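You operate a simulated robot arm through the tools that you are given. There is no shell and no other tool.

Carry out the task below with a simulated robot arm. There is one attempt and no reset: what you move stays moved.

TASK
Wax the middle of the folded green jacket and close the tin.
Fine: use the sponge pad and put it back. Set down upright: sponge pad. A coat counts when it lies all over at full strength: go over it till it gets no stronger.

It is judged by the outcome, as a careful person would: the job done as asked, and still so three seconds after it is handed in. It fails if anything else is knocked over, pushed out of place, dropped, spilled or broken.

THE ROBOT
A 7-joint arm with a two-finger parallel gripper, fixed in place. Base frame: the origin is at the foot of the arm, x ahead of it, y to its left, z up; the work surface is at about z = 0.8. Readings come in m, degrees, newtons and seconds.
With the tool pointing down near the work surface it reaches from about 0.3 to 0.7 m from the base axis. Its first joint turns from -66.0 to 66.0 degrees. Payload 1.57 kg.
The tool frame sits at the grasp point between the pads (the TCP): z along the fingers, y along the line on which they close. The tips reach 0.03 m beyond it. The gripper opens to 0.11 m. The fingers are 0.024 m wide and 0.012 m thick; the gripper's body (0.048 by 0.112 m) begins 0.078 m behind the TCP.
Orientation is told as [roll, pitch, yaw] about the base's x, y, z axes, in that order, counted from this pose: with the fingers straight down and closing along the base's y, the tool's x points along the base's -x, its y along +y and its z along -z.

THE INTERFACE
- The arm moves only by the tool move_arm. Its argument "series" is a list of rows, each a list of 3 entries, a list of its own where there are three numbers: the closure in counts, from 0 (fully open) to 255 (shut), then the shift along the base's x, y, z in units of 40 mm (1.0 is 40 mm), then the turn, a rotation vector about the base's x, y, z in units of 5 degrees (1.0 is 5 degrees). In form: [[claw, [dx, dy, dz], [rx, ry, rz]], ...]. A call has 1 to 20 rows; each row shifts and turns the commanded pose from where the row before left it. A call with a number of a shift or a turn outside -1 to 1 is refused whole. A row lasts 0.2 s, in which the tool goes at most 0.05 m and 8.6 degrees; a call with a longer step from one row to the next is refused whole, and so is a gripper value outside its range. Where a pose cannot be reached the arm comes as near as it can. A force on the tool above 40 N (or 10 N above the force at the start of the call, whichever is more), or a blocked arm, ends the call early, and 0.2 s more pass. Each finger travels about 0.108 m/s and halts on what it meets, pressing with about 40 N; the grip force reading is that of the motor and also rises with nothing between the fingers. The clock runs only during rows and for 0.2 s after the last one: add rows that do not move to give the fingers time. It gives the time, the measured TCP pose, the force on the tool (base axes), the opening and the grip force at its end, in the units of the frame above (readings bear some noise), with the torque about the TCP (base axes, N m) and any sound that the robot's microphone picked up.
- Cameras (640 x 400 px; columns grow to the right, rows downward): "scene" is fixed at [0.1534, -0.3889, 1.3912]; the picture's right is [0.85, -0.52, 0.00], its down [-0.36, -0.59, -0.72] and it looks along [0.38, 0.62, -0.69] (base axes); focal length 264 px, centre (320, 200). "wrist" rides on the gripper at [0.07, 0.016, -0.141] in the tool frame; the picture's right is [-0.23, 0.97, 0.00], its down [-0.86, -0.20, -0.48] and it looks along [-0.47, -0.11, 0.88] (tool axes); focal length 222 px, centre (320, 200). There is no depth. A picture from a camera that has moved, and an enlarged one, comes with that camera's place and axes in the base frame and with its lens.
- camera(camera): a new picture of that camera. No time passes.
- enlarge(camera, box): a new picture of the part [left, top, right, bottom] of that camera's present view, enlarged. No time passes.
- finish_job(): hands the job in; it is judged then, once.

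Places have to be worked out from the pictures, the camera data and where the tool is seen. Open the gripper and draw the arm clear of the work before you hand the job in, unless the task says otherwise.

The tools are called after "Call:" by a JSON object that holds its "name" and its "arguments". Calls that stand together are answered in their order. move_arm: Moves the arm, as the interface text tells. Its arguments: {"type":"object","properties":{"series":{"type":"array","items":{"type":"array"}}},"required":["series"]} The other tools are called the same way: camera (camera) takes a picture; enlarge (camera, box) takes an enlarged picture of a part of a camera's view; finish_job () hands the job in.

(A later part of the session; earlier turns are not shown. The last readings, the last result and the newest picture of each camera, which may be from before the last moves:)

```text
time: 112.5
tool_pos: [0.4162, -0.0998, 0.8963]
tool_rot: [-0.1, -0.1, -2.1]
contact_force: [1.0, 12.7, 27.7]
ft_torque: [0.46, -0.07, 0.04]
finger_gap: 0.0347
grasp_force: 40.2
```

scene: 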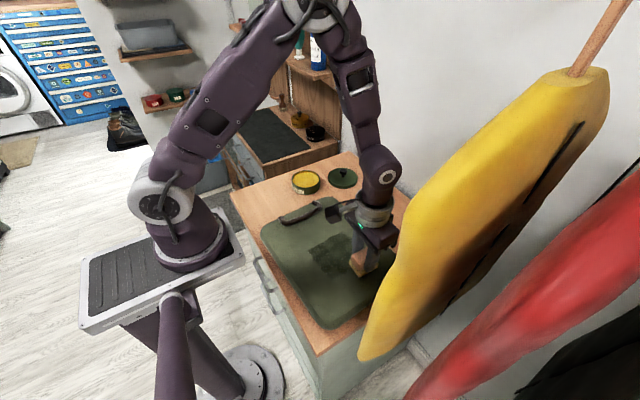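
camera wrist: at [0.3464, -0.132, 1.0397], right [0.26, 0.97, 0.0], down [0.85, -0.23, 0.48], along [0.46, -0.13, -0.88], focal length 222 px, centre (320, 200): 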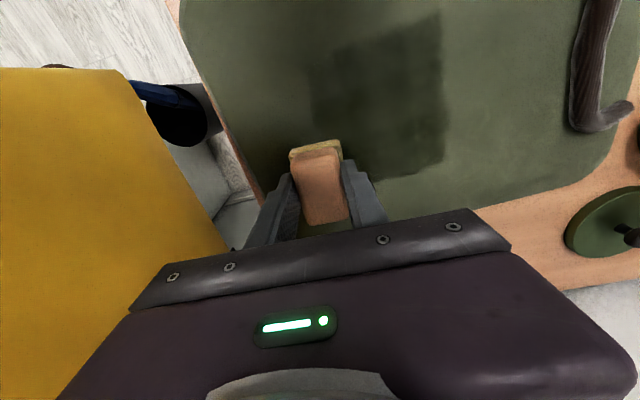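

The stroke is firm at 28 N. I continue to the -y end and back over the whole swath.

Call:
{"name": "move_arm", "arguments": {"series": [[255, [0, -0.25, 0.002], [0, 0, 0]], [255, [0, -0.25, 0], [0, 0, 0]], [255, [0, -0.25, 0], [0, 0, 0]], [255, [0, -0.25, 0], [0, 0, 0]], [255, [0, 0.25, 0], [0, 0, 0]], [255, [0, 0.25, 0], [0, 0, 0]], [255, [0, 0.25, 0], [0, 0, 0]], [255, [0, 0.25, 0], [0, 0, 0]], [255, [0, 0.25, 0], [0, 0, 0]], [255, [0, 0.25, 0], [0, 0, 0]], [255, [0, 0, 0], [0, 0, 0]]]}}

```text
time: 114.9
tool_pos: [0.4163, -0.0801, 0.8985]
tool_rot: [0.0, -0.1, -2.0]
contact_force: [-0.1, -5.2, 9.6]
ft_torque: [-0.15, -0.01, -0.05]
finger_gap: 0.0346
grasp_force: 39.8
```

Call:
{"name": "move_arm", "arguments": {"series": [[255, [0, 0.25, -0.005], [0, 0, 0]], [255, [0, 0.25, 0], [0, 0, 0]], [255, [0, 0.25, 0], [0, 0, 0]], [255, [0, 0.25, 0], [0, 0, 0]], [255, [0, 0.25, 0], [0, 0, 0]], [255, [0, 0, 0], [0, 0, 0]]]}}

```text
time: 116.3
tool_pos: [0.4164, -0.0305, 0.8969]
tool_rot: [-0.1, -0.1, -2.0]
contact_force: [0.9, -8.9, 20.5]
ft_torque: [-0.3, -0.07, -0.02]
finger_gap: 0.0348
grasp_force: 40.1
```

Now a stroke across in -x along the +y edge, then down the other swath.

Call:
{"name": "move_arm", "arguments": {"series": [[255, [0, -0.25, 0], [0, 0, 0]], [255, [-0.3, 0, 0], [0, 0, 0]], [255, [-0.3, 0, 0], [0, 0, 0]], [255, [-0.3, 0, 0], [0, 0, 0]], [255, [-0.3, 0, 0], [0, 0, 0]], [255, [-0.3, 0, 0], [0, 0, 0]], [255, [0, 0, 0], [0, 0, 0]]]}}

```text
time: 117.9
tool_pos: [0.3561, -0.0407, 0.8972]
tool_rot: [0.0, 0.0, -2.1]
contact_force: [-0.5, -0.4, 1.1]
ft_torque: [0.01, -0.02, 0.01]
finger_gap: 0.0345
grasp_force: 40.4
```

Call:
{"name": "move_arm", "arguments": {"series": [[255, [0, 0.1, -0.014], [0, 0, 0]], [255, [0, 0, 0], [0, 0, 0]]]}}

```text
time: 118.5
tool_pos: [0.356, -0.0359, 0.8964]
tool_rot: [-0.1, -0.1, -2.1]
contact_force: [-1.8, -14.6, 32.4]
ft_torque: [-0.53, 0.16, -0.04]
finger_gap: 0.0347
grasp_force: 40.2
```

Call:
{"name": "move_arm", "arguments": {"series": [[255, [0, -0.15, 0.005], [0, 0, 0]], [255, [0, -0.25, 0], [0, 0, 0]], [255, [0, -0.25, 0], [0, 0, 0]], [255, [0, -0.25, 0], [0, 0, 0]], [255, [0, -0.25, 0], [0, 0, 0]], [255, [0, 0, 0], [0, 0, 0]]]}}

```text
time: 119.7
tool_pos: [0.3567, -0.0805, 0.8953]
tool_rot: [0.0, -0.1, -2.0]
contact_force: [-2.9, 3.1, 19.9]
ft_torque: [0.04, 0.07, 0.02]
finger_gap: 0.0349
grasp_force: 39.5
stopped in row 6: the force on the tool passed its limit at 46 N (the readings are from after the stop); the commanded pose is now the measured one
```

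Call:
{"name": "move_arm", "arguments": {"series": [[255, [0, -0.15, 0.01], [0, 0, 0]], [255, [0, -0.25, 0], [0, 0, 0]], [255, [0, -0.25, 0], [0, 0, 0]], [255, [0, 0, 0], [0, 0, 0]]]}}

```text
time: 120.7
tool_pos: [0.3563, -0.1067, 0.8955]
tool_rot: [-0.1, 0.0, -1.9]
contact_force: [-0.1, 3.6, 7.3]
ft_torque: [0.1, 0.01, 0.03]
finger_gap: 0.0347
grasp_force: 39.7
```

Call:
{"name": "move_arm", "arguments": {"series": [[255, [0, -0.25, -0.006], [0, 0, 0]], [255, [0, -0.25, 0], [0, 0, 0]], [255, [0, -0.25, 0], [0, 0, 0]], [255, [0, -0.1, 0], [0, 0, 0]], [255, [0, 0.25, 0], [0, 0, 0]], [255, [0, 0.25, 0], [0, 0, 0]], [255, [0, 0.25, 0], [0, 0, 0]], [255, [0, 0.25, 0], [0, 0, 0]], [255, [0, 0, 0], [0, 0, 0]]]}}

```text
time: 122.7
tool_pos: [0.3559, -0.1002, 0.8963]
tool_rot: [0.0, -0.1, -2.0]
contact_force: [0.6, -10.4, 23.7]
ft_torque: [-0.45, -0.03, -0.04]
finger_gap: 0.0342
grasp_force: 40.2
```

Call:
{"name": "move_arm", "arguments": {"series": [[255, [0, 0.25, 0], [0, 0, 0]], [255, [0, 0.25, 0], [0, 0, 0]], [255, [0, 0.25, 0], [0, 0, 0]], [255, [0, 0.25, 0], [0, 0, 0]], [255, [0, 0.25, 0], [0, 0, 0]], [255, [0, 0.25, 0], [0, 0, 0]], [255, [0, 0, 0], [0, 0, 0]]]}}

```text
time: 124.3
tool_pos: [0.3558, -0.0404, 0.898]
tool_rot: [-0.1, 0.0, -1.8]
contact_force: [-0.1, -3.6, 7.3]
ft_torque: [-0.09, -0.01, 0.0]
finger_gap: 0.0348
grasp_force: 40.1
```

Contact was kept throughout. I lift, swing aside to the same viewpoint as before, and compare the darkness.

Call:
{"name": "move_arm", "arguments": {"series": [[255, [0, 0, 0.5], [0, 0, 0]], [255, [0, 0.1, 0.8], [0, 0, 0]], [255, [0, 0.5, 0.5], [0, 0, 0]], [255, [0, 0.5, 0.3], [0, 0, 0]], [255, [0, 0.6, 0], [0, 0, 0]], [255, [0, 0.6, 0], [0, 0, 0]], [255, [0, 0, 0], [0, 0, 0]]]}}

Call:
{"name": "enlarge", "arguments": {"camera": "scene", "box": [290, 220, 390, 290]}}

Call:
{"name": "enlarge", "arguments": {"camera": "wrist", "box": [160, 110, 280, 220]}}

```text
time: 125.9
tool_pos: [0.3569, 0.0516, 0.9813]
tool_rot: [0.0, -0.2, -1.9]
contact_force: [-0.1, 0.7, -0.6]
ft_torque: [0.01, 0.03, 0.05]
finger_gap: 0.0347
grasp_force: 40.4
```

```text
5.71 times, centred on (340, 255) of scene
camera zoom: at [0.1534, -0.3889, 1.3912], right [0.85, -0.52, 0.0], down [-0.36, -0.59, -0.72], along [0.38, 0.62, -0.69], focal length 1510 px, centre (206, -114)
```

zoom: 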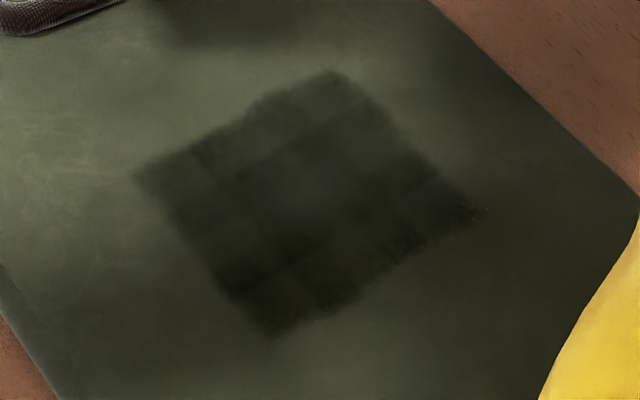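

```text
3.64 times, centred on (220, 165) of wrist
camera zoom: at [0.2865, 0.0687, 1.1215], right [0.26, 0.97, 0.0], down [0.85, -0.23, 0.48], along [0.46, -0.12, -0.88], focal length 808 px, centre (684, 327)
```

zoom: 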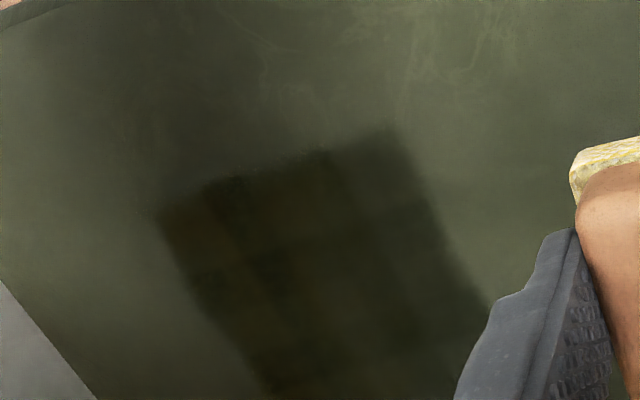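

The coat is now much more even; I record a close view for comparison before the next coat.

Call:
{"name": "enlarge", "arguments": {"camera": "scene", "box": [306, 228, 370, 282]}}

Call:
{"name": "move_arm", "arguments": {"series": [[255, [0.575, 0.865, 0], [0, 0, 0]], [255, [0.575, 0.865, 0], [0, 0, 0]], [255, [0.575, 0.865, 0], [0, 0, 0]], [255, [0.575, 0.865, 0], [0, 0, 0]], [255, [0.58, 0.865, 0], [0, 0, 0]], [255, [0, 0, 0], [0, 0, 0]], [255, [0, 0, -0.85], [0, 0, 0]], [255, [0, 0, -0.85], [0, 0, 0]], [255, [0, 0, -0.6], [0, 0, 0]], [255, [0, 0, -0.25], [0, 0, 0]], [255, [0, 0, 0], [0, 0, 0]]]}}

```text
7.41 times, centred on (338, 255) of scene
camera zoom: at [0.1534, -0.3889, 1.3912], right [0.85, -0.52, 0.0], down [-0.36, -0.59, -0.72], along [0.38, 0.62, -0.69], focal length 1958 px, centre (187, -207)
```

zoom: 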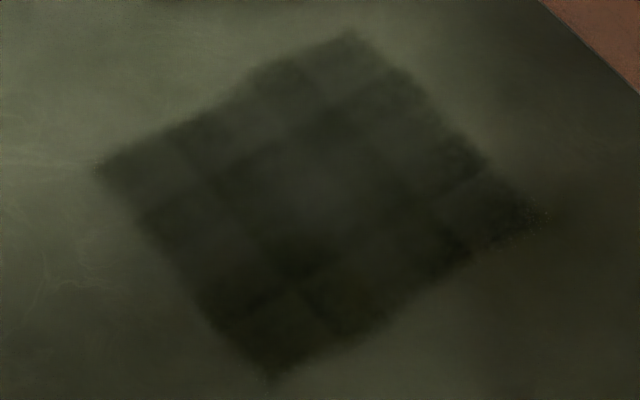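

```text
time: 128.3
tool_pos: [0.4723, 0.2247, 0.8775]
tool_rot: [0.1, -0.1, -1.9]
contact_force: [-0.5, 0.0, -0.7]
ft_torque: [0.0, 0.02, 0.02]
finger_gap: 0.0347
grasp_force: 40.1
```

Corner and +y-edge cells are still lighter than the centre. I reload the pad again.

Call:
{"name": "move_arm", "arguments": {"series": [[255, [0, 0, -0.05], [0, 0, 0]], [255, [0, 0, 0], [0, 0, 0]]]}}

Call:
{"name": "move_arm", "arguments": {"series": [[255, [0, 0, -0.018], [0, 0, 0]], [255, [0, 0, 0], [0, 0, 0]]]}}

```text
time: 128.9
tool_pos: [0.4725, 0.226, 0.8767]
tool_rot: [-0.1, -0.1, -2.1]
contact_force: [-0.6, 0.6, -1.2]
ft_torque: [0.01, 0.01, 0.01]
finger_gap: 0.0345
grasp_force: 39.7
```

```text
time: 129.5
tool_pos: [0.4717, 0.225, 0.8766]
tool_rot: [0.0, -0.1, -2.0]
contact_force: [0.2, -0.8, -0.6]
ft_torque: [0.0, 0.01, 0.01]
finger_gap: 0.0349
grasp_force: 40.5
```

Call:
{"name": "move_arm", "arguments": {"series": [[255, [0, 0, -0.025], [0, 0, 0]], [255, [0, 0, 0], [0, 0, 0]]]}}

Call:
{"name": "move_arm", "arguments": {"series": [[255, [0, 0, -0.018], [0, 0, 0]], [255, [0, 0, 0], [0, 0, 0]]]}}

```text
time: 130.1
tool_pos: [0.4723, 0.2254, 0.8752]
tool_rot: [0.1, -0.1, -1.9]
contact_force: [-1.0, -0.2, -0.7]
ft_torque: [-0.01, 0.03, -0.02]
finger_gap: 0.0344
grasp_force: 40.0
```

```text
time: 130.7
tool_pos: [0.4721, 0.2242, 0.8747]
tool_rot: [0.0, -0.1, -1.9]
contact_force: [0.1, -0.2, -1.6]
ft_torque: [-0.01, -0.01, -0.03]
finger_gap: 0.0348
grasp_force: 40.4
```

Call:
{"name": "move_arm", "arguments": {"series": [[255, [0, 0, -0.018], [0, 0, 0]], [255, [0, 0, 0], [0, 0, 0]]]}}

Call:
{"name": "move_arm", "arguments": {"series": [[255, [0, 0, -0.015], [0, 0, 0]], [255, [0, 0, 0], [0, 0, 0]]]}}

```text
time: 131.3
tool_pos: [0.4716, 0.2232, 0.875]
tool_rot: [-0.1, -0.1, -1.8]
contact_force: [-2.8, -1.3, 8.0]
ft_torque: [-0.04, 0.13, 0.02]
finger_gap: 0.0347
grasp_force: 39.6
```

```text
time: 131.9
tool_pos: [0.472, 0.2242, 0.874]
tool_rot: [0.1, -0.1, -2.0]
contact_force: [-2.1, 0.3, 21.5]
ft_torque: [-0.01, 0.19, -0.01]
finger_gap: 0.0345
grasp_force: 40.3
```

Pressed at 21 N. I dwell, lift and carry back to the patch's +y edge at x 0.414.

Call:
{"name": "move_arm", "arguments": {"series": [[255, [0, 0, 0], [0, 0, 0]], [255, [0, 0, 0], [0, 0, 0]], [255, [0, 0, 0.3], [0, 0, 0]], [255, [0, 0, 0.75], [0, 0, 0]], [255, [0, 0, 0.75], [0, 0, 0]], [255, [-0.207, -0.909, 0], [0, 0, 0]], [255, [-0.207, -0.909, 0], [0, 0, 0]], [255, [-0.207, -0.909, 0], [0, 0, 0]], [255, [-0.207, -0.909, 0], [0, 0, 0]], [255, [-0.207, -0.909, 0], [0, 0, 0]], [255, [-0.207, -0.909, 0], [0, 0, 0]], [255, [-0.207, -0.909, 0], [0, 0, 0]], [255, [0, 0, -0.6], [0, 0, 0]], [255, [0, 0, -0.45], [0, 0, 0]], [255, [0, 0, -0.12], [0, 0, 0]], [255, [0, 0, 0], [0, 0, 0]]]}}

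Call:
{"name": "move_arm", "arguments": {"series": [[255, [0, 0, -0.015], [0, 0, 0]], [255, [0, 0, 0], [0, 0, 0]]]}}

```text
time: 135.3
tool_pos: [0.4152, -0.0314, 0.8985]
tool_rot: [0.1, 0.1, -1.9]
contact_force: [0.0, -0.8, -1.2]
ft_torque: [-0.01, 0.01, 0.0]
finger_gap: 0.0348
grasp_force: 40.4
```

```text
time: 135.9
tool_pos: [0.4147, -0.029, 0.8978]
tool_rot: [-0.1, 0.0, -1.9]
contact_force: [-0.2, -0.4, -0.8]
ft_torque: [0.01, 0.0, 0.02]
finger_gap: 0.0347
grasp_force: 39.8
```

Call:
{"name": "move_arm", "arguments": {"series": [[255, [0, 0, -0.015], [0, 0, 0]], [255, [0, 0, 0], [0, 0, 0]]]}}

Call:
{"name": "move_arm", "arguments": {"series": [[255, [0, 0, -0.01], [0, 0, 0]], [255, [0, 0, 0], [0, 0, 0]]]}}

```text
time: 136.5
tool_pos: [0.4144, -0.0313, 0.8966]
tool_rot: [0.0, 0.0, -1.9]
contact_force: [0.5, -0.2, -0.2]
ft_torque: [-0.02, -0.02, 0.01]
finger_gap: 0.0348
grasp_force: 39.9
```

```text
time: 137.1
tool_pos: [0.4145, -0.0304, 0.8971]
tool_rot: [0.0, -0.1, -1.9]
contact_force: [-1.1, -0.5, 11.3]
ft_torque: [0.03, 0.01, -0.03]
finger_gap: 0.0346
grasp_force: 40.9
```

Touching at 11 N. I stroke the swath to the -y end and back with slight added pressure.

Call:
{"name": "move_arm", "arguments": {"series": [[255, [0, -0.25, -0.006], [0, 0, 0]], [255, [0, -0.25, 0], [0, 0, 0]], [255, [0, -0.25, 0], [0, 0, 0]], [255, [0, -0.25, 0], [0, 0, 0]], [255, [0, -0.25, 0], [0, 0, 0]], [255, [0, 0, 0], [0, 0, 0]]]}}

```text
time: 138.5
tool_pos: [0.4155, -0.0792, 0.897]
tool_rot: [0.0, -0.2, -1.9]
contact_force: [0.4, 12.8, 29.5]
ft_torque: [0.51, -0.04, 0.07]
finger_gap: 0.0346
grasp_force: 39.9
```

Call:
{"name": "move_arm", "arguments": {"series": [[255, [0, -0.25, 0.004], [0, 0, 0]], [255, [0, -0.25, 0], [0, 0, 0]], [255, [0, -0.25, 0], [0, 0, 0]], [255, [0, -0.25, 0], [0, 0, 0]], [255, [0, -0.25, 0], [0, 0, 0]], [255, [0, -0.15, 0], [0, 0, 0]], [255, [0, 0, 0], [0, 0, 0]]]}}

```text
time: 140.1
tool_pos: [0.4143, -0.1364, 0.896]
tool_rot: [0.0, -0.1, -1.8]
contact_force: [-0.5, 11.7, 28.8]
ft_torque: [0.44, 0.0, 0.06]
finger_gap: 0.0347
grasp_force: 39.7
```

Call:
{"name": "move_arm", "arguments": {"series": [[255, [0, 0.15, 0.004], [0, 0, 0]], [255, [0, 0.25, 0], [0, 0, 0]], [255, [0, 0.25, 0], [0, 0, 0]], [255, [0, 0.25, 0], [0, 0, 0]], [255, [0, 0.25, 0], [0, 0, 0]], [255, [0, 0.25, 0], [0, 0, 0]], [255, [0, 0, 0], [0, 0, 0]]]}}

```text
time: 141.7
tool_pos: [0.414, -0.0798, 0.8972]
tool_rot: [0.1, -0.1, -2.1]
contact_force: [-0.3, -1.2, 2.2]
ft_torque: [-0.03, 0.01, -0.04]
finger_gap: 0.0348
grasp_force: 40.1
```

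Call:
{"name": "move_arm", "arguments": {"series": [[255, [0, 0.15, -0.01], [0, 0, 0]], [255, [0, 0.25, 0], [0, 0, 0]], [255, [0, 0.25, 0], [0, 0, 0]], [255, [0, 0.25, 0], [0, 0, 0]], [255, [0, 0.25, 0], [0, 0, 0]], [255, [0, 0, 0], [0, 0, 0]]]}}

```text
time: 143.1
tool_pos: [0.4138, -0.0359, 0.8971]
tool_rot: [0.0, 0.0, -2.0]
contact_force: [1.6, -15.6, 33.2]
ft_torque: [-0.57, -0.05, -0.09]
finger_gap: 0.0347
grasp_force: 39.3
```

Now a firm pass in -x along the +y edge.

Call:
{"name": "move_arm", "arguments": {"series": [[255, [0, -0.25, 0.005], [0, 0, 0]], [255, [-0.25, 0, 0], [0, 0, 0]], [255, [-0.25, 0, 0], [0, 0, 0]], [255, [-0.25, 0, 0], [0, 0, 0]], [255, [0, 0, 0], [0, 0, 0]]]}}

```text
time: 144.3
tool_pos: [0.3831, -0.0451, 0.897]
tool_rot: [0.0, -0.1, -2.0]
contact_force: [8.1, -0.8, 15.8]
ft_torque: [-0.04, -0.36, 0.01]
finger_gap: 0.0346
grasp_force: 39.5
```

Call:
{"name": "move_arm", "arguments": {"series": [[255, [-0.25, 0, -0.003], [0, 0, 0]], [255, [-0.25, 0, 0], [0, 0, 0]], [255, [-0.25, 0, 0], [0, 0, 0]], [255, [0, 0, 0], [0, 0, 0]]]}}

```text
time: 145.3
tool_pos: [0.3523, -0.0455, 0.897]
tool_rot: [0.0, 0.0, -2.0]
contact_force: [5.2, 2.1, 10.9]
ft_torque: [0.02, -0.26, 0.03]
finger_gap: 0.0348
grasp_force: 40.3
```

Call:
{"name": "move_arm", "arguments": {"series": [[255, [0, 0.2, -0.006], [0, 0, 0]], [255, [0, 0.15, 0], [0, 0, 0]], [255, [0, -0.25, 0], [0, 0, 0]], [255, [0, -0.25, 0], [0, 0, 0]], [255, [0, -0.25, 0], [0, 0, 0]], [255, [0, 0, 0], [0, 0, 0]]]}}

```text
time: 146.1
tool_pos: [0.3531, -0.0336, 0.8971]
tool_rot: [0.2, 0.1, -1.8]
contact_force: [-2.2, 2.0, 20.8]
ft_torque: [0.01, -0.04, 0.01]
finger_gap: 0.0349
grasp_force: 39.7
stopped in row 3: the force on the tool passed its limit at 45 N (the readings are from after the stop); the commanded pose is now the measured one
```

Call:
{"name": "move_arm", "arguments": {"series": [[255, [0, -0.2, 0.004], [0, 0, 0]], [255, [0, -0.25, 0], [0, 0, 0]], [255, [0, -0.25, 0], [0, 0, 0]], [255, [0, 0, 0], [0, 0, 0]]]}}

```text
time: 147.0
tool_pos: [0.3535, -0.0619, 0.8968]
tool_rot: [0.3, 0.0, -1.8]
contact_force: [-2.0, 5.8, 18.4]
ft_torque: [0.01, 0.13, -0.01]
finger_gap: 0.0347
grasp_force: 39.9
stopped in row 4: the force on the tool passed its limit at 42 N (the readings are from after the stop); the commanded pose is now the measured one
```

Call:
{"name": "move_arm", "arguments": {"series": [[255, [0, -0.2, 0.008], [-0.05, 0, -0.03]], [255, [0, -0.25, 0], [0, 0, 0]], [255, [0, -0.25, 0], [0, 0, 0]], [255, [0, 0, 0], [0, 0, 0]]]}}

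```text
time: 148.0
tool_pos: [0.3529, -0.089, 0.8975]
tool_rot: [0.0, 0.0, -1.8]
contact_force: [-0.2, 8.3, 15.3]
ft_torque: [0.36, 0.02, 0.06]
finger_gap: 0.0347
grasp_force: 39.5
```

Call:
{"name": "move_arm", "arguments": {"series": [[255, [0, -0.25, 0], [0, 0, 0]], [255, [0, -0.25, 0], [0, 0, 0]], [255, [0, -0.25, 0], [0, 0, 0]], [255, [0, -0.25, 0], [0, 0, 0]], [255, [0, -0.25, 0], [0, 0, 0]], [255, [0, 0, 0], [0, 0, 0]]]}}

```text
time: 149.4
tool_pos: [0.3544, -0.1389, 0.8962]
tool_rot: [-0.1, -0.1, -1.8]
contact_force: [0.5, 12.2, 30.0]
ft_torque: [0.54, 0.02, 0.11]
finger_gap: 0.0347
grasp_force: 40.3
```

Firm here. I now sweep +x along the -y edge, then finish with a middle swath back.

Call:
{"name": "move_arm", "arguments": {"series": [[255, [0, 0.2, 0.006], [0, 0, 0]], [255, [0, 0.1, 0], [0, 0, 0]], [255, [0.25, 0, 0], [0, 0, 0]], [255, [0.25, 0, 0], [0, 0, 0]], [255, [0.25, 0, 0], [0, 0, 0]], [255, [0, 0, 0], [0, 0, 0]]]}}

```text
time: 150.8
tool_pos: [0.3836, -0.1265, 0.8965]
tool_rot: [-0.1, -0.1, -1.8]
contact_force: [-0.1, -0.1, -0.2]
ft_torque: [0.03, -0.02, 0.02]
finger_gap: 0.0347
grasp_force: 40.2
```

Call:
{"name": "move_arm", "arguments": {"series": [[255, [0, 0, -0.012], [0, 0, 0]], [255, [0, 0, 0], [0, 0, 0]]]}}

```text
time: 151.4
tool_pos: [0.3844, -0.1262, 0.8964]
tool_rot: [-0.1, 0.0, -1.9]
contact_force: [2.5, 3.5, 13.2]
ft_torque: [0.2, 0.01, 0.0]
finger_gap: 0.0345
grasp_force: 40.0
```

Call:
{"name": "move_arm", "arguments": {"series": [[255, [0.25, 0, 0], [0, 0, 0]], [255, [0.25, 0, 0], [0, 0, 0]], [255, [0.25, 0, 0], [0, 0, 0]], [255, [-0.25, 0, 0], [0, 0, 0]], [255, [-0.25, 0, 0], [0, 0, 0]], [255, [-0.25, 0, 0], [0, 0, 0]], [255, [-0.25, 0, 0], [0, 0, 0]], [255, [-0.25, 0, 0], [0, 0, 0]], [255, [-0.25, 0, 0], [0, 0, 0]], [255, [0, 0, 0], [0, 0, 0]]]}}

```text
time: 153.0
tool_pos: [0.3777, -0.128, 0.8961]
tool_rot: [-0.3, -0.5, -1.8]
contact_force: [-0.8, 0.6, 12.7]
ft_torque: [0.15, 0.35, -0.06]
finger_gap: 0.035
grasp_force: 40.0
stopped in row 8: the force on the tool passed its limit at 43 N (the readings are from after the stop); the commanded pose is now the measured one
```

Call:
{"name": "move_arm", "arguments": {"series": [[255, [-0.2, 0, 0.008], [0.05, 0.08, 0]], [255, [-0.25, 0, 0], [0, 0, 0]], [255, [-0.2, 0, 0], [0, 0, 0]], [255, [0, 0, 0], [0, 0, 0]]]}}

```text
time: 154.0
tool_pos: [0.3508, -0.1281, 0.896]
tool_rot: [0.1, -0.1, -1.9]
contact_force: [0.2, 0.3, 1.7]
ft_torque: [-0.09, -0.04, 0.02]
finger_gap: 0.0346
grasp_force: 40.0
```

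Now back along +y over the lower-x swath with a bit more pressure.

Call:
{"name": "move_arm", "arguments": {"series": [[255, [0, 0.1, -0.01], [0, 0, 0]], [255, [0, 0.25, 0], [0, 0, 0]], [255, [0, 0.25, 0], [0, 0, 0]], [255, [0, 0.25, 0], [0, 0, 0]], [255, [0, 0, 0], [0, 0, 0]]]}}

```text
time: 155.2
tool_pos: [0.3525, -0.0941, 0.8964]
tool_rot: [0.1, -0.1, -1.8]
contact_force: [1.0, -8.5, 20.9]
ft_torque: [-0.41, -0.07, -0.07]
finger_gap: 0.0349
grasp_force: 39.9
```

Call:
{"name": "move_arm", "arguments": {"series": [[255, [0, 0.25, 0], [0, 0, 0]], [255, [0, 0.25, 0], [0, 0, 0]], [255, [0, 0.25, 0], [0, 0, 0]], [255, [0, 0.25, 0], [0, 0, 0]], [255, [0, 0.25, 0], [0, 0, 0]], [255, [0, 0.2, 0], [0, 0, 0]], [255, [0, 0, 0], [0, 0, 0]]]}}

```text
time: 156.8
tool_pos: [0.3511, -0.0348, 0.8971]
tool_rot: [0.1, -0.1, -1.7]
contact_force: [0.5, -15.0, 36.3]
ft_torque: [-0.63, -0.06, -0.09]
finger_gap: 0.0346
grasp_force: 39.7
```

A full coat was laid. I lift and go to the same viewpoint to compare.

Call:
{"name": "move_arm", "arguments": {"series": [[255, [0, 0, 0.5], [0, 0, 0]], [255, [0, 0.1, 0.8], [0, 0, 0]], [255, [0, 0.5, 0.5], [0, 0, 0]], [255, [0, 0.5, 0.35], [0, 0, 0]], [255, [0.05, 0.5, 0], [0, 0, 0]], [255, [0.05, 0.6, 0], [0, 0, 0]], [255, [0, 0, 0], [0, 0, 0]]]}}

Call:
{"name": "enlarge", "arguments": {"camera": "scene", "box": [306, 228, 370, 282]}}

Call:
{"name": "enlarge", "arguments": {"camera": "wrist", "box": [160, 110, 280, 220]}}

Call:
{"name": "camera", "arguments": {"camera": "scene"}}

```text
time: 158.4
tool_pos: [0.3554, 0.0526, 0.9824]
tool_rot: [0.1, -0.1, -1.9]
contact_force: [-0.1, 0.0, 0.6]
ft_torque: [-0.02, -0.02, 0.05]
finger_gap: 0.0344
grasp_force: 39.3
```

```text
7.41 times, centred on (338, 255) of scene
camera zoom: at [0.1534, -0.3889, 1.3912], right [0.85, -0.52, 0.0], down [-0.36, -0.59, -0.72], along [0.38, 0.62, -0.69], focal length 1958 px, centre (187, -207)
```

zoom: 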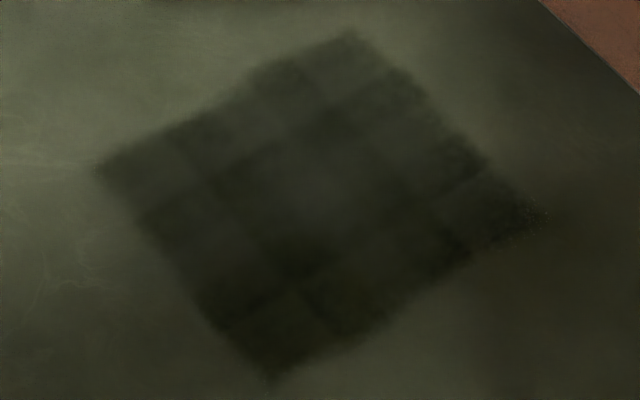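

```text
3.64 times, centred on (220, 165) of wrist
camera zoom: at [0.2857, 0.0687, 1.1232], right [0.26, 0.97, 0.0], down [0.85, -0.23, 0.48], along [0.46, -0.12, -0.88], focal length 808 px, centre (684, 327)
```

zoom: 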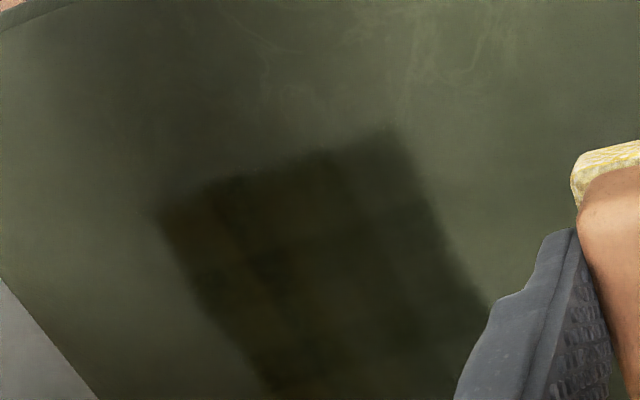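

```text
taken
```

scene: 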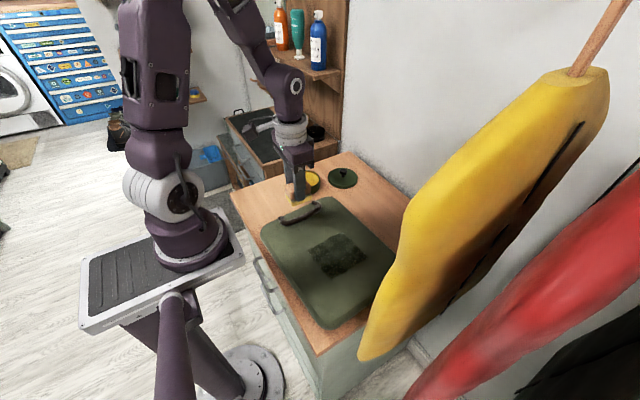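

The last coat changed nothing visibly in most cells. To be sure the lighter corner at low x / +y is saturated rather than missed by a spent pad, I reload once more and begin there.

Call:
{"name": "move_arm", "arguments": {"series": [[255, [0.585, 0.86, 0], [0, 0, 0]], [255, [0.585, 0.86, 0], [0, 0, 0]], [255, [0.585, 0.86, 0], [0, 0, 0]], [255, [0.585, 0.86, 0], [0, 0, 0]], [255, [0.585, 0.86, 0], [0, 0, 0]], [255, [0, 0, 0], [0, 0, 0]], [255, [0, 0, -0.85], [0, 0, 0]], [255, [0, 0, -0.85], [0, 0, 0]], [255, [0, 0, -0.65], [0, 0, 0]], [255, [0, 0, -0.25], [0, 0, 0]], [255, [0, 0, 0], [0, 0, 0]]]}}

Call:
{"name": "move_arm", "arguments": {"series": [[255, [0, 0, -0.04], [0, 0, 0]], [255, [0, 0, 0], [0, 0, 0]]]}}

```text
time: 160.8
tool_pos: [0.4724, 0.2241, 0.8764]
tool_rot: [0.1, 0.0, -1.8]
contact_force: [-0.7, 0.8, 0.2]
ft_torque: [0.0, 0.0, -0.02]
finger_gap: 0.0348
grasp_force: 40.1
```

```text
time: 161.4
tool_pos: [0.474, 0.2238, 0.8767]
tool_rot: [0.1, -0.1, -1.7]
contact_force: [0.0, 0.3, -1.0]
ft_torque: [0.0, 0.0, -0.02]
finger_gap: 0.0346
grasp_force: 39.9
```

Call:
{"name": "move_arm", "arguments": {"series": [[255, [0, 0, -0.025], [0, 0, 0]], [255, [0, 0, 0], [0, 0, 0]]]}}

Call:
{"name": "move_arm", "arguments": {"series": [[255, [0, 0, -0.018], [0, 0, 0]], [255, [0, 0, 0], [0, 0, 0]]]}}

```text
time: 162.0
tool_pos: [0.4735, 0.2243, 0.8753]
tool_rot: [0.1, -0.1, -1.8]
contact_force: [0.1, 0.0, 0.4]
ft_torque: [-0.01, -0.01, 0.01]
finger_gap: 0.0346
grasp_force: 40.1
```

```text
time: 162.6
tool_pos: [0.4731, 0.2244, 0.876]
tool_rot: [0.0, -0.1, -1.8]
contact_force: [-0.3, 0.3, -0.8]
ft_torque: [-0.01, 0.02, -0.02]
finger_gap: 0.0346
grasp_force: 40.2
```

Call:
{"name": "move_arm", "arguments": {"series": [[255, [0, 0, -0.025], [0, 0, 0]], [255, [0, 0, 0], [0, 0, 0]]]}}

Call:
{"name": "move_arm", "arguments": {"series": [[255, [0, 0, -0.015], [0, 0, 0]], [255, [0, 0, 0], [0, 0, 0]]]}}

```text
time: 163.2
tool_pos: [0.4744, 0.2234, 0.8743]
tool_rot: [0.1, -0.1, -1.7]
contact_force: [-1.3, 0.0, 2.4]
ft_torque: [-0.04, 0.08, 0.0]
finger_gap: 0.0348
grasp_force: 39.8
```

```text
time: 163.8
tool_pos: [0.4735, 0.2251, 0.8734]
tool_rot: [0.2, -0.1, -1.9]
contact_force: [-0.2, -1.2, 10.1]
ft_torque: [-0.13, 0.04, 0.04]
finger_gap: 0.0348
grasp_force: 40.1
```

Call:
{"name": "move_arm", "arguments": {"series": [[255, [0, 0, -0.01], [0, 0, 0]], [255, [0, 0, 0], [0, 0, 0]], [255, [0, 0, 0], [0, 0, 0]], [255, [0, 0, 0.3], [0, 0, 0]], [255, [0, 0, 0.75], [0, 0, 0]], [255, [0, 0, 0.75], [0, 0, 0]], [255, [-0.38, -0.797, 0], [0, 0, 0]], [255, [-0.38, -0.797, 0], [0, 0, 0]], [255, [-0.38, -0.797, 0], [0, 0, 0]], [255, [-0.38, -0.797, 0], [0, 0, 0]], [255, [-0.38, -0.797, 0], [0, 0, 0]], [255, [-0.38, -0.797, 0], [0, 0, 0]], [255, [-0.38, -0.797, 0], [0, 0, 0]], [255, [-0.38, -0.797, 0], [0, 0, 0]], [255, [0, 0, -0.6], [0, 0, 0]], [255, [0, 0, -0.45], [0, 0, 0]], [255, [0, 0, -0.12], [0, 0, 0]], [255, [0, 0, 0], [0, 0, 0]]]}}

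Call:
{"name": "move_arm", "arguments": {"series": [[255, [0, 0, -0.015], [0, 0, 0]], [255, [0, 0, 0], [0, 0, 0]]]}}

```text
time: 167.6
tool_pos: [0.3517, -0.0309, 0.8981]
tool_rot: [0.1, 0.0, -1.8]
contact_force: [0.2, 0.1, -1.0]
ft_torque: [-0.01, 0.02, 0.01]
finger_gap: 0.0348
grasp_force: 40.3
```

```text
time: 168.2
tool_pos: [0.3513, -0.031, 0.8982]
tool_rot: [0.1, -0.2, -1.8]
contact_force: [0.0, 0.5, -0.1]
ft_torque: [0.01, 0.01, 0.0]
finger_gap: 0.0347
grasp_force: 40.0
```

Call:
{"name": "move_arm", "arguments": {"series": [[255, [0, 0, -0.012], [0, 0, 0]], [255, [0, 0, 0], [0, 0, 0]]]}}

Call:
{"name": "move_arm", "arguments": {"series": [[255, [0, 0, -0.01], [0, 0, 0]], [255, [0, 0, 0], [0, 0, 0]]]}}

```text
time: 168.8
tool_pos: [0.3503, -0.0307, 0.8965]
tool_rot: [0.1, -0.1, -1.8]
contact_force: [-0.1, -0.9, -0.9]
ft_torque: [-0.01, -0.02, -0.03]
finger_gap: 0.035
grasp_force: 39.6
```

```text
time: 169.4
tool_pos: [0.351, -0.0311, 0.8962]
tool_rot: [0.1, -0.1, -1.8]
contact_force: [-0.6, 1.8, 12.4]
ft_torque: [-0.01, -0.03, -0.01]
finger_gap: 0.0347
grasp_force: 40.0
```

Contact at 12 N. I work the low-x swath: short back-and-forth at the +y edge, then down.

Call:
{"name": "move_arm", "arguments": {"series": [[255, [0, -0.25, -0.004], [0, 0, 0]], [255, [0, -0.25, 0], [0, 0, 0]], [255, [0, 0.25, 0], [0, 0, 0]], [255, [0, 0.25, 0], [0, 0, 0]], [255, [0, -0.25, 0], [0, 0, 0]], [255, [0, -0.25, 0], [0, 0, 0]], [255, [0, -0.25, 0], [0, 0, 0]], [255, [0, -0.25, 0], [0, 0, 0]], [255, [0, 0, 0], [0, 0, 0]]]}}

```text
time: 171.4
tool_pos: [0.3512, -0.0715, 0.8962]
tool_rot: [0.1, -0.1, -1.8]
contact_force: [-1.1, 4.0, 7.8]
ft_torque: [0.06, 0.0, 0.04]
finger_gap: 0.0349
grasp_force: 40.1
```

Call:
{"name": "move_arm", "arguments": {"series": [[255, [0, -0.25, -0.006], [0, 0, 0]], [255, [0, -0.25, 0], [0, 0, 0]], [255, [0, -0.25, 0], [0, 0, 0]], [255, [0, -0.25, 0], [0, 0, 0]], [255, [0, -0.25, 0], [0, 0, 0]], [255, [0, -0.2, 0], [0, 0, 0]], [255, [0, 0, 0], [0, 0, 0]]]}}

```text
time: 173.0
tool_pos: [0.3496, -0.1278, 0.8969]
tool_rot: [0.1, 0.0, -1.8]
contact_force: [-0.5, 5.1, 13.1]
ft_torque: [0.12, 0.01, 0.0]
finger_gap: 0.0347
grasp_force: 40.1
```

Next: +x along the -y edge, lightly firmer.

Call:
{"name": "move_arm", "arguments": {"series": [[255, [0.25, 0, 0], [0, 0, 0]], [255, [0.25, 0, 0], [0, 0, 0]], [255, [0.25, 0, 0], [0, 0, 0]], [255, [0.25, 0, 0], [0, 0, 0]], [255, [0.25, 0, 0], [0, 0, 0]], [255, [0.25, 0, 0], [0, 0, 0]], [255, [0.2, 0, 0], [0, 0, 0]], [255, [0, 0, 0], [0, 0, 0]]]}}

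```text
time: 173.9
tool_pos: [0.3819, -0.1289, 0.897]
tool_rot: [0.1, 0.1, -1.9]
contact_force: [-4.2, 2.1, 18.5]
ft_torque: [0.02, -0.17, -0.02]
finger_gap: 0.0348
grasp_force: 40.0
stopped in row 4: the force on the tool passed its limit at 41 N (the readings are from after the stop); the commanded pose is now the measured one
```

Call:
{"name": "move_arm", "arguments": {"series": [[255, [0.2, 0, 0.005], [0, 0, 0]], [255, [0.25, 0, 0], [0, 0, 0]], [255, [0.25, 0, 0], [0, 0, 0]], [255, [0.2, 0, 0], [0, 0, 0]], [255, [0, 0, 0], [0, 0, 0]]]}}

```text
time: 175.1
tool_pos: [0.4184, -0.1283, 0.8967]
tool_rot: [0.0, 0.0, -2.0]
contact_force: [-11.3, -0.4, 25.9]
ft_torque: [-0.11, 0.25, -0.02]
finger_gap: 0.0346
grasp_force: 39.7
```

Call:
{"name": "move_arm", "arguments": {"series": [[255, [-0.1, 0.25, 0.003], [0, 0, 0]], [255, [0, 0.25, 0], [0, 0, 0]], [255, [0, 0.25, 0], [0, 0, 0]], [255, [0, 0.25, 0], [0, 0, 0]], [255, [0, 0.25, 0], [0, 0, 0]], [255, [0, 0, 0], [0, 0, 0]]]}}

```text
time: 176.5
tool_pos: [0.4146, -0.0795, 0.8973]
tool_rot: [0.0, 0.2, -1.9]
contact_force: [0.5, -10.2, 21.4]
ft_torque: [-0.42, -0.24, -0.06]
finger_gap: 0.0345
grasp_force: 40.2
```

Call:
{"name": "move_arm", "arguments": {"series": [[255, [0, 0.25, 0], [0, 0, 0]], [255, [0, 0.25, 0], [0, 0, 0]], [255, [0, 0.25, 0], [0, 0, 0]], [255, [0, 0.25, 0], [0, 0, 0]], [255, [0, 0.2, 0], [0, 0, 0]], [255, [0, -0.25, 0], [0, 0, 0]], [255, [0, 0, 0], [0, 0, 0]]]}}

```text
time: 178.1
tool_pos: [0.4131, -0.0392, 0.8961]
tool_rot: [0.0, 0.2, -1.9]
contact_force: [0.0, 8.3, 14.5]
ft_torque: [0.3, -0.12, 0.08]
finger_gap: 0.0349
grasp_force: 40.4
```

Finally a pass in -x along the +y edge, then a stroke down the centre line.

Call:
{"name": "move_arm", "arguments": {"series": [[255, [-0.25, -0.05, 0], [0, 0, 0]], [255, [-0.25, 0, 0], [0, 0, 0]], [255, [-0.25, 0, 0], [0, 0, 0]], [255, [-0.25, 0, 0], [0, 0, 0]], [255, [-0.25, 0, 0], [0, 0, 0]], [255, [-0.25, 0, 0], [0, 0, 0]], [255, [0, 0, 0], [0, 0, 0]]]}}

```text
time: 179.7
tool_pos: [0.353, -0.0437, 0.8961]
tool_rot: [0.1, 0.2, -1.9]
contact_force: [-0.1, 0.6, 2.4]
ft_torque: [-0.04, -0.08, 0.04]
finger_gap: 0.0345
grasp_force: 40.3
```

Call:
{"name": "move_arm", "arguments": {"series": [[255, [0.25, 0, -0.008], [0, 0, 0]], [255, [0.25, 0, 0], [0, 0, 0]], [255, [0.25, 0, 0], [0, 0, 0]], [255, [0, 0, 0], [0, 0, 0]]]}}

```text
time: 180.7
tool_pos: [0.3823, -0.043, 0.897]
tool_rot: [0.1, 0.1, -2.0]
contact_force: [-10.9, -0.7, 22.4]
ft_torque: [-0.12, 0.33, -0.05]
finger_gap: 0.0345
grasp_force: 40.1
```

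Call:
{"name": "move_arm", "arguments": {"series": [[255, [0, -0.25, 0.002], [0, 0, 0]], [255, [0, -0.25, 0], [0, 0, 0]], [255, [0, -0.25, 0], [0, 0, 0]], [255, [0, -0.25, 0], [0, 0, 0]], [255, [0, -0.25, 0], [0, 0, 0]], [255, [0, -0.25, 0], [0, 0, 0]], [255, [0, -0.25, 0], [0, 0, 0]], [255, [0, -0.25, 0], [0, 0, 0]], [255, [0, 0, 0], [0, 0, 0]]]}}

```text
time: 182.6
tool_pos: [0.3835, -0.1221, 0.8971]
tool_rot: [0.1, 0.0, -1.8]
contact_force: [-3.0, 4.6, 17.7]
ft_torque: [0.02, 0.04, 0.03]
finger_gap: 0.0347
grasp_force: 40.0
stopped in row 9: the force on the tool passed its limit at 41 N (the readings are from after the stop); the commanded pose is now the measured one
```

I lift and go back to the comparison viewpoint.

Call:
{"name": "move_arm", "arguments": {"series": [[255, [0, 0, 0.5], [0, 0, 0]], [255, [0, 0.4, 0.8], [0, 0, 0]], [255, [-0.15, 0.9, 0.5], [0, 0, 0]], [255, [-0.15, 0.9, 0.35], [0, 0, 0]], [255, [-0.15, 0.9, 0], [0, 0, 0]], [255, [-0.15, 0.9, 0], [0, 0, 0]], [255, [-0.1, 0.36, 0], [0, 0, 0]], [255, [0, 0, 0], [0, 0, 0]]]}}

Call:
{"name": "enlarge", "arguments": {"camera": "scene", "box": [306, 228, 370, 282]}}

Call:
{"name": "enlarge", "arguments": {"camera": "wrist", "box": [160, 110, 280, 220]}}

Call:
{"name": "enlarge", "arguments": {"camera": "scene", "box": [250, 160, 410, 330]}}

```text
time: 184.4
tool_pos: [0.356, 0.0527, 0.9827]
tool_rot: [0.0, 0.1, -1.8]
contact_force: [-0.1, -0.1, -0.1]
ft_torque: [0.02, -0.02, -0.02]
finger_gap: 0.0348
grasp_force: 39.5
```

```text
7.41 times, centred on (338, 255) of scene
camera zoom: at [0.1534, -0.3889, 1.3912], right [0.85, -0.52, 0.0], down [-0.36, -0.59, -0.72], along [0.38, 0.62, -0.69], focal length 1958 px, centre (187, -207)
```

zoom: 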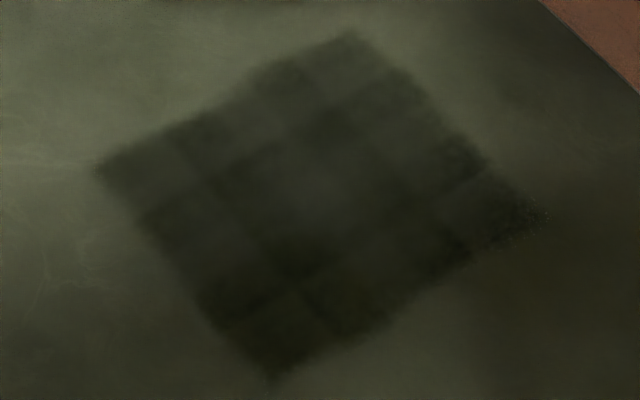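

```text
3.64 times, centred on (220, 165) of wrist
camera zoom: at [0.2867, 0.069, 1.1229], right [0.26, 0.97, 0.0], down [0.85, -0.23, 0.48], along [0.46, -0.12, -0.88], focal length 808 px, centre (684, 327)
```

zoom: 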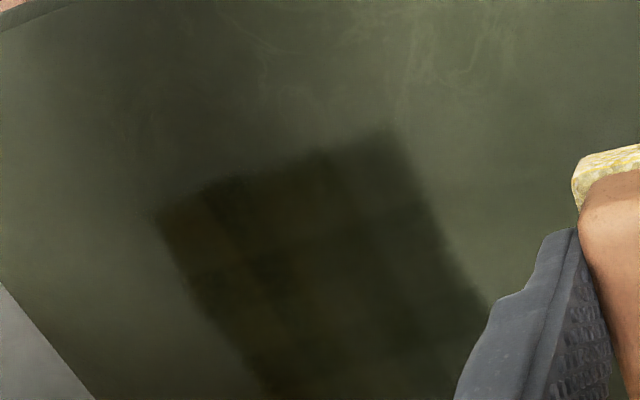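

```text
2.35 times, centred on (330, 245) of scene
camera zoom: at [0.1534, -0.3889, 1.3912], right [0.85, -0.52, 0.0], down [-0.36, -0.59, -0.72], along [0.38, 0.62, -0.69], focal length 622 px, centre (296, 94)
```

zoom: 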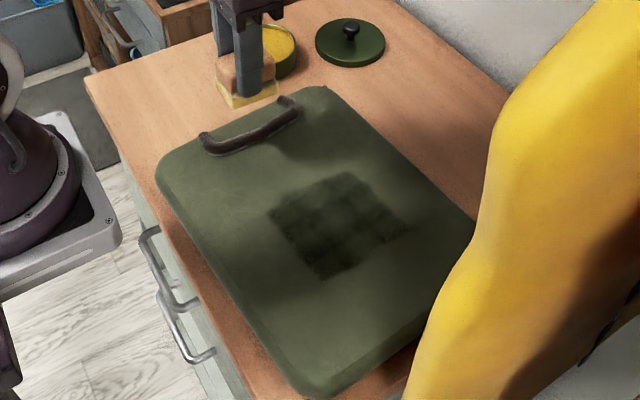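

No further darkening: the coat is at full strength inside the zone. But I've not checked just beyond x 0.45 and 0.32, so I reload once more and test those two sides.

Call:
{"name": "move_arm", "arguments": {"series": [[255, [0.583, 0.86, 0], [0, 0, 0]], [255, [0.583, 0.86, 0], [0, 0, 0]], [255, [0.583, 0.86, 0], [0, 0, 0]], [255, [0.583, 0.86, 0], [0, 0, 0]], [255, [0.583, 0.86, 0], [0, 0, 0]], [255, [0, 0, 0], [0, 0, 0]], [255, [0, 0, -0.85], [0, 0, 0]], [255, [0, 0, -0.85], [0, 0, 0]], [255, [0, 0, -0.65], [0, 0, 0]], [255, [0, 0, -0.28], [0, 0, 0]], [255, [0, 0, 0], [0, 0, 0]]]}}

Call:
{"name": "move_arm", "arguments": {"series": [[255, [0, 0, -0.035], [0, 0, 0]], [255, [0, 0, 0], [0, 0, 0]]]}}

```text
time: 186.8
tool_pos: [0.4732, 0.224, 0.8778]
tool_rot: [0.1, 0.1, -1.8]
contact_force: [0.7, -0.5, -0.5]
ft_torque: [0.0, 0.0, -0.03]
finger_gap: 0.0345
grasp_force: 39.8
```

```text
time: 187.4
tool_pos: [0.4726, 0.2238, 0.8754]
tool_rot: [0.2, 0.2, -1.8]
contact_force: [0.3, -0.2, -1.0]
ft_torque: [-0.01, -0.02, -0.01]
finger_gap: 0.0347
grasp_force: 39.9
```

Call:
{"name": "move_arm", "arguments": {"series": [[255, [0, 0, -0.025], [0, 0, 0]], [255, [0, 0, 0], [0, 0, 0]]]}}

Call:
{"name": "move_arm", "arguments": {"series": [[255, [0, 0, -0.018], [0, 0, 0]], [255, [0, 0, 0], [0, 0, 0]]]}}

```text
time: 188.0
tool_pos: [0.4726, 0.2248, 0.8752]
tool_rot: [0.1, 0.1, -1.8]
contact_force: [0.4, -0.3, -0.5]
ft_torque: [-0.01, 0.0, -0.01]
finger_gap: 0.0348
grasp_force: 39.4
```

```text
time: 188.6
tool_pos: [0.4724, 0.2248, 0.8742]
tool_rot: [0.2, 0.1, -1.8]
contact_force: [0.0, -1.2, 0.3]
ft_torque: [0.03, 0.0, -0.02]
finger_gap: 0.0347
grasp_force: 40.2
```

Call:
{"name": "move_arm", "arguments": {"series": [[255, [0, 0, -0.02], [0, 0, 0]], [255, [0, 0, 0], [0, 0, 0]]]}}

Call:
{"name": "move_arm", "arguments": {"series": [[255, [0, 0, -0.012], [0, 0, 0]], [255, [0, 0, 0], [0, 0, 0]], [255, [0, 0, 0], [0, 0, 0]]]}}

```text
time: 189.2
tool_pos: [0.4738, 0.2232, 0.8722]
tool_rot: [0.1, 0.1, -1.8]
contact_force: [-2.2, 0.3, 13.1]
ft_torque: [-0.13, 0.04, -0.01]
finger_gap: 0.0348
grasp_force: 40.3
```

```text
time: 190.0
tool_pos: [0.4743, 0.2236, 0.8735]
tool_rot: [0.2, 0.0, -1.9]
contact_force: [-1.8, -1.4, 35.3]
ft_torque: [-0.21, 0.03, 0.0]
finger_gap: 0.0346
grasp_force: 39.5
```

Loaded. I carry to (0.446, -0.05) and touch down.

Call:
{"name": "move_arm", "arguments": {"series": [[255, [0, 0, 0.3], [0, 0, 0]], [255, [0, 0, 0.75], [0, 0, 0]], [255, [0, 0, 0.75], [0, 0, 0]], [255, [-0.1, -0.975, 0], [0, 0, 0]], [255, [-0.1, -0.975, 0], [0, 0, 0]], [255, [-0.1, -0.975, 0], [0, 0, 0]], [255, [-0.1, -0.975, 0], [0, 0, 0]], [255, [-0.1, -0.975, 0], [0, 0, 0]], [255, [-0.1, -0.975, 0], [0, 0, 0]], [255, [-0.1, -0.975, 0], [0, 0, 0]], [255, [0, 0, -0.6], [0, 0, 0]], [255, [0, 0, -0.45], [0, 0, 0]], [255, [0, 0, -0.12], [0, 0, 0]], [255, [0, 0, 0], [0, 0, 0]]]}}

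Call:
{"name": "move_arm", "arguments": {"series": [[255, [0, 0, -0.012], [0, 0, 0]], [255, [0, 0, 0], [0, 0, 0]]]}}

```text
time: 193.0
tool_pos: [0.4439, -0.0499, 0.8981]
tool_rot: [0.1, 0.2, -1.8]
contact_force: [-1.0, -0.6, -0.4]
ft_torque: [-0.01, 0.02, 0.0]
finger_gap: 0.0347
grasp_force: 40.3
```

```text
time: 193.6
tool_pos: [0.4452, -0.0497, 0.8974]
tool_rot: [0.1, -0.1, -1.8]
contact_force: [0.2, -0.8, -0.4]
ft_torque: [-0.01, 0.02, 0.0]
finger_gap: 0.0346
grasp_force: 40.3
```

Call:
{"name": "move_arm", "arguments": {"series": [[255, [0, 0, -0.012], [0, 0, 0]], [255, [0, 0, 0], [0, 0, 0]]]}}

Call:
{"name": "move_arm", "arguments": {"series": [[255, [0, 0, -0.01], [0, 0, 0]], [255, [0, 0, 0], [0, 0, 0]]]}}

```text
time: 194.2
tool_pos: [0.4444, -0.0489, 0.8964]
tool_rot: [0.1, 0.1, -1.8]
contact_force: [0.0, 0.9, 6.3]
ft_torque: [-0.12, -0.08, 0.0]
finger_gap: 0.0347
grasp_force: 40.1
```

```text
time: 194.8
tool_pos: [0.4453, -0.0492, 0.8972]
tool_rot: [0.1, 0.2, -1.9]
contact_force: [0.5, -0.2, 18.6]
ft_torque: [-0.13, -0.09, 0.02]
finger_gap: 0.0345
grasp_force: 40.2
```

Call:
{"name": "move_arm", "arguments": {"series": [[255, [0, -0.25, 0], [0, 0, 0]], [255, [0, -0.25, 0], [0, 0, 0]], [255, [0, -0.25, 0], [0, 0, 0]], [255, [0, -0.25, 0], [0, 0, 0]], [255, [0, -0.25, 0], [0, 0, 0]], [255, [0, -0.25, 0], [0, 0, 0]], [255, [0, -0.25, 0], [0, 0, 0]], [255, [0, -0.1, 0], [0, 0, 0]], [255, [0, 0, 0], [0, 0, 0]]]}}

```text
time: 196.8
tool_pos: [0.4444, -0.1237, 0.8964]
tool_rot: [0.1, 0.2, -1.8]
contact_force: [-2.2, 11.4, 26.3]
ft_torque: [0.35, -0.1, 0.07]
finger_gap: 0.0347
grasp_force: 40.2
```

That side stroke ran at 20–26 N. Now I lift a little, go to x≈0.325 and do the same there.

Call:
{"name": "move_arm", "arguments": {"series": [[255, [0, 0, 0.15], [0, 0, 0]], [255, [-0.75, 0, 0], [0, 0, 0]], [255, [-0.75, 0, 0], [0, 0, 0]], [255, [-0.75, 0, 0], [0, 0, 0]], [255, [-0.75, 0, 0], [0, 0, 0]], [255, [0, 0, -0.12], [0, 0, 0]], [255, [0, 0, 0], [0, 0, 0]]]}}

Call:
{"name": "enlarge", "arguments": {"camera": "scene", "box": [306, 228, 370, 282]}}

```text
time: 198.4
tool_pos: [0.3251, -0.1234, 0.8988]
tool_rot: [0.1, 0.1, -1.7]
contact_force: [0.5, 0.3, -0.1]
ft_torque: [-0.01, 0.02, -0.03]
finger_gap: 0.0347
grasp_force: 40.5
```

```text
7.41 times, centred on (338, 255) of scene
camera zoom: at [0.1534, -0.3889, 1.3912], right [0.85, -0.52, 0.0], down [-0.36, -0.59, -0.72], along [0.38, 0.62, -0.69], focal length 1958 px, centre (187, -207)
```

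zoom: 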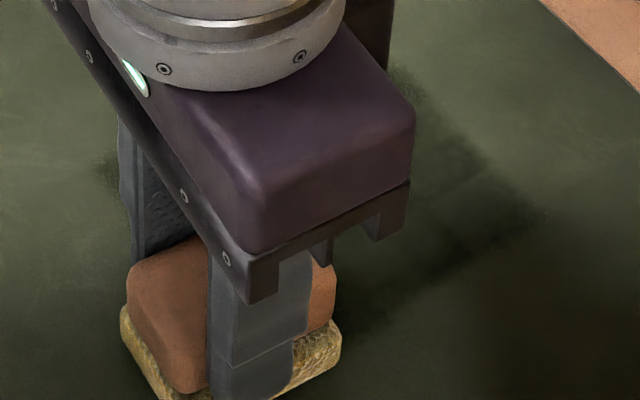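

The +x boundary did not move, so the zone ends there. Now I test the low-x side.

Call:
{"name": "move_arm", "arguments": {"series": [[255, [0, 0, -0.025], [0, 0, 0]], [255, [0, 0, 0], [0, 0, 0]]]}}

Call:
{"name": "move_arm", "arguments": {"series": [[255, [0, 0, -0.012], [0, 0, 0]], [255, [0, 0, 0], [0, 0, 0]]]}}

```text
time: 199.0
tool_pos: [0.3248, -0.1239, 0.8961]
tool_rot: [0.1, 0.1, -1.9]
contact_force: [-1.7, 0.1, 10.2]
ft_torque: [-0.16, 0.0, -0.04]
finger_gap: 0.0347
grasp_force: 40.1
```

```text
time: 199.6
tool_pos: [0.324, -0.1241, 0.8964]
tool_rot: [0.1, 0.1, -1.8]
contact_force: [-2.9, -3.7, 34.6]
ft_torque: [-0.19, -0.01, -0.08]
finger_gap: 0.0347
grasp_force: 40.2
```

Call:
{"name": "move_arm", "arguments": {"series": [[255, [0, 0.15, 0.006], [0, 0, 0]], [255, [0, 0.25, 0], [0, 0, 0]], [255, [0, 0.25, 0], [0, 0, 0]], [255, [0, 0.25, 0], [0, 0, 0]], [255, [0, 0.25, 0], [0, 0, 0]], [255, [0, 0.25, 0], [0, 0, 0]], [255, [0, 0.25, 0], [0, 0, 0]], [255, [0, 0.25, 0], [0, 0, 0]], [255, [0, 0, 0], [0, 0, 0]]]}}

```text
time: 201.6
tool_pos: [0.3241, -0.0464, 0.897]
tool_rot: [0.1, 0.2, -1.7]
contact_force: [-0.9, -11.1, 23.9]
ft_torque: [-0.5, -0.14, -0.12]
finger_gap: 0.0348
grasp_force: 39.9
```

Good contact all along. I lift and view again.

Call:
{"name": "move_arm", "arguments": {"series": [[255, [0, 0, 0.5], [0, 0, 0]], [255, [0.1, 0.1, 0.8], [0, 0, 0]], [255, [0.2, 0.7, 0.5], [0, 0, 0]], [255, [0.2, 0.7, 0.35], [0, 0, 0]], [255, [0.2, 0.9, 0], [0, 0, 0]], [255, [0, 0, 0], [0, 0, 0]]]}}

Call:
{"name": "enlarge", "arguments": {"camera": "scene", "box": [306, 228, 370, 282]}}

Call:
{"name": "enlarge", "arguments": {"camera": "scene", "box": [250, 160, 410, 330]}}

Call:
{"name": "enlarge", "arguments": {"camera": "wrist", "box": [100, 60, 300, 230]}}

```text
time: 203.0
tool_pos: [0.3529, 0.0498, 0.9826]
tool_rot: [0.0, 0.2, -1.9]
contact_force: [-0.5, 0.1, 0.3]
ft_torque: [-0.03, 0.03, 0.0]
finger_gap: 0.0345
grasp_force: 40.1
```

```text
7.41 times, centred on (338, 255) of scene
camera zoom: at [0.1534, -0.3889, 1.3912], right [0.85, -0.52, 0.0], down [-0.36, -0.59, -0.72], along [0.38, 0.62, -0.69], focal length 1958 px, centre (187, -207)
```

zoom: 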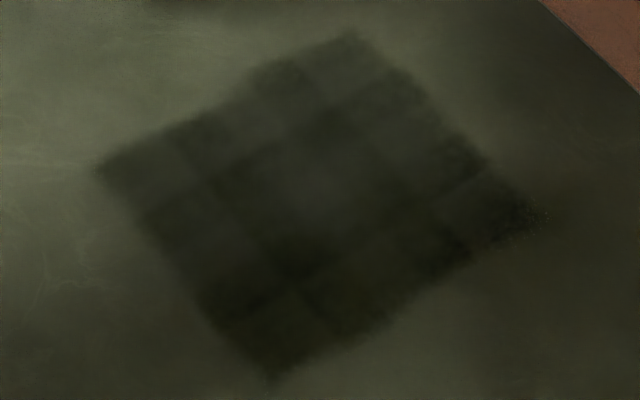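

```text
2.35 times, centred on (330, 245) of scene
camera zoom: at [0.1534, -0.3889, 1.3912], right [0.85, -0.52, 0.0], down [-0.36, -0.59, -0.72], along [0.38, 0.62, -0.69], focal length 622 px, centre (296, 94)
```

zoom: 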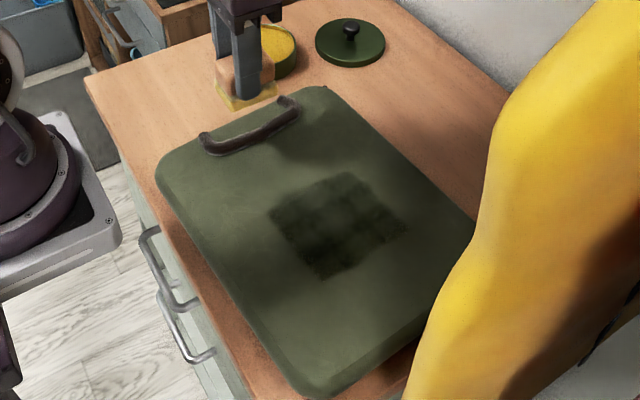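

```text
2.35 times, centred on (200, 145) of wrist
camera zoom: at [0.2834, 0.066, 1.1232], right [0.26, 0.97, 0.0], down [0.85, -0.23, 0.48], along [0.46, -0.12, -0.88], focal length 523 px, centre (602, 329)
```

zoom: 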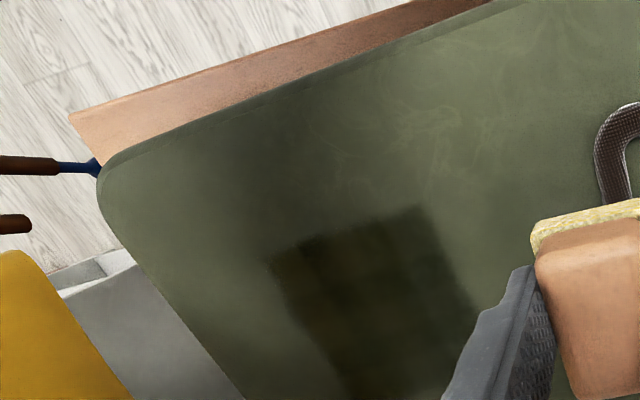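

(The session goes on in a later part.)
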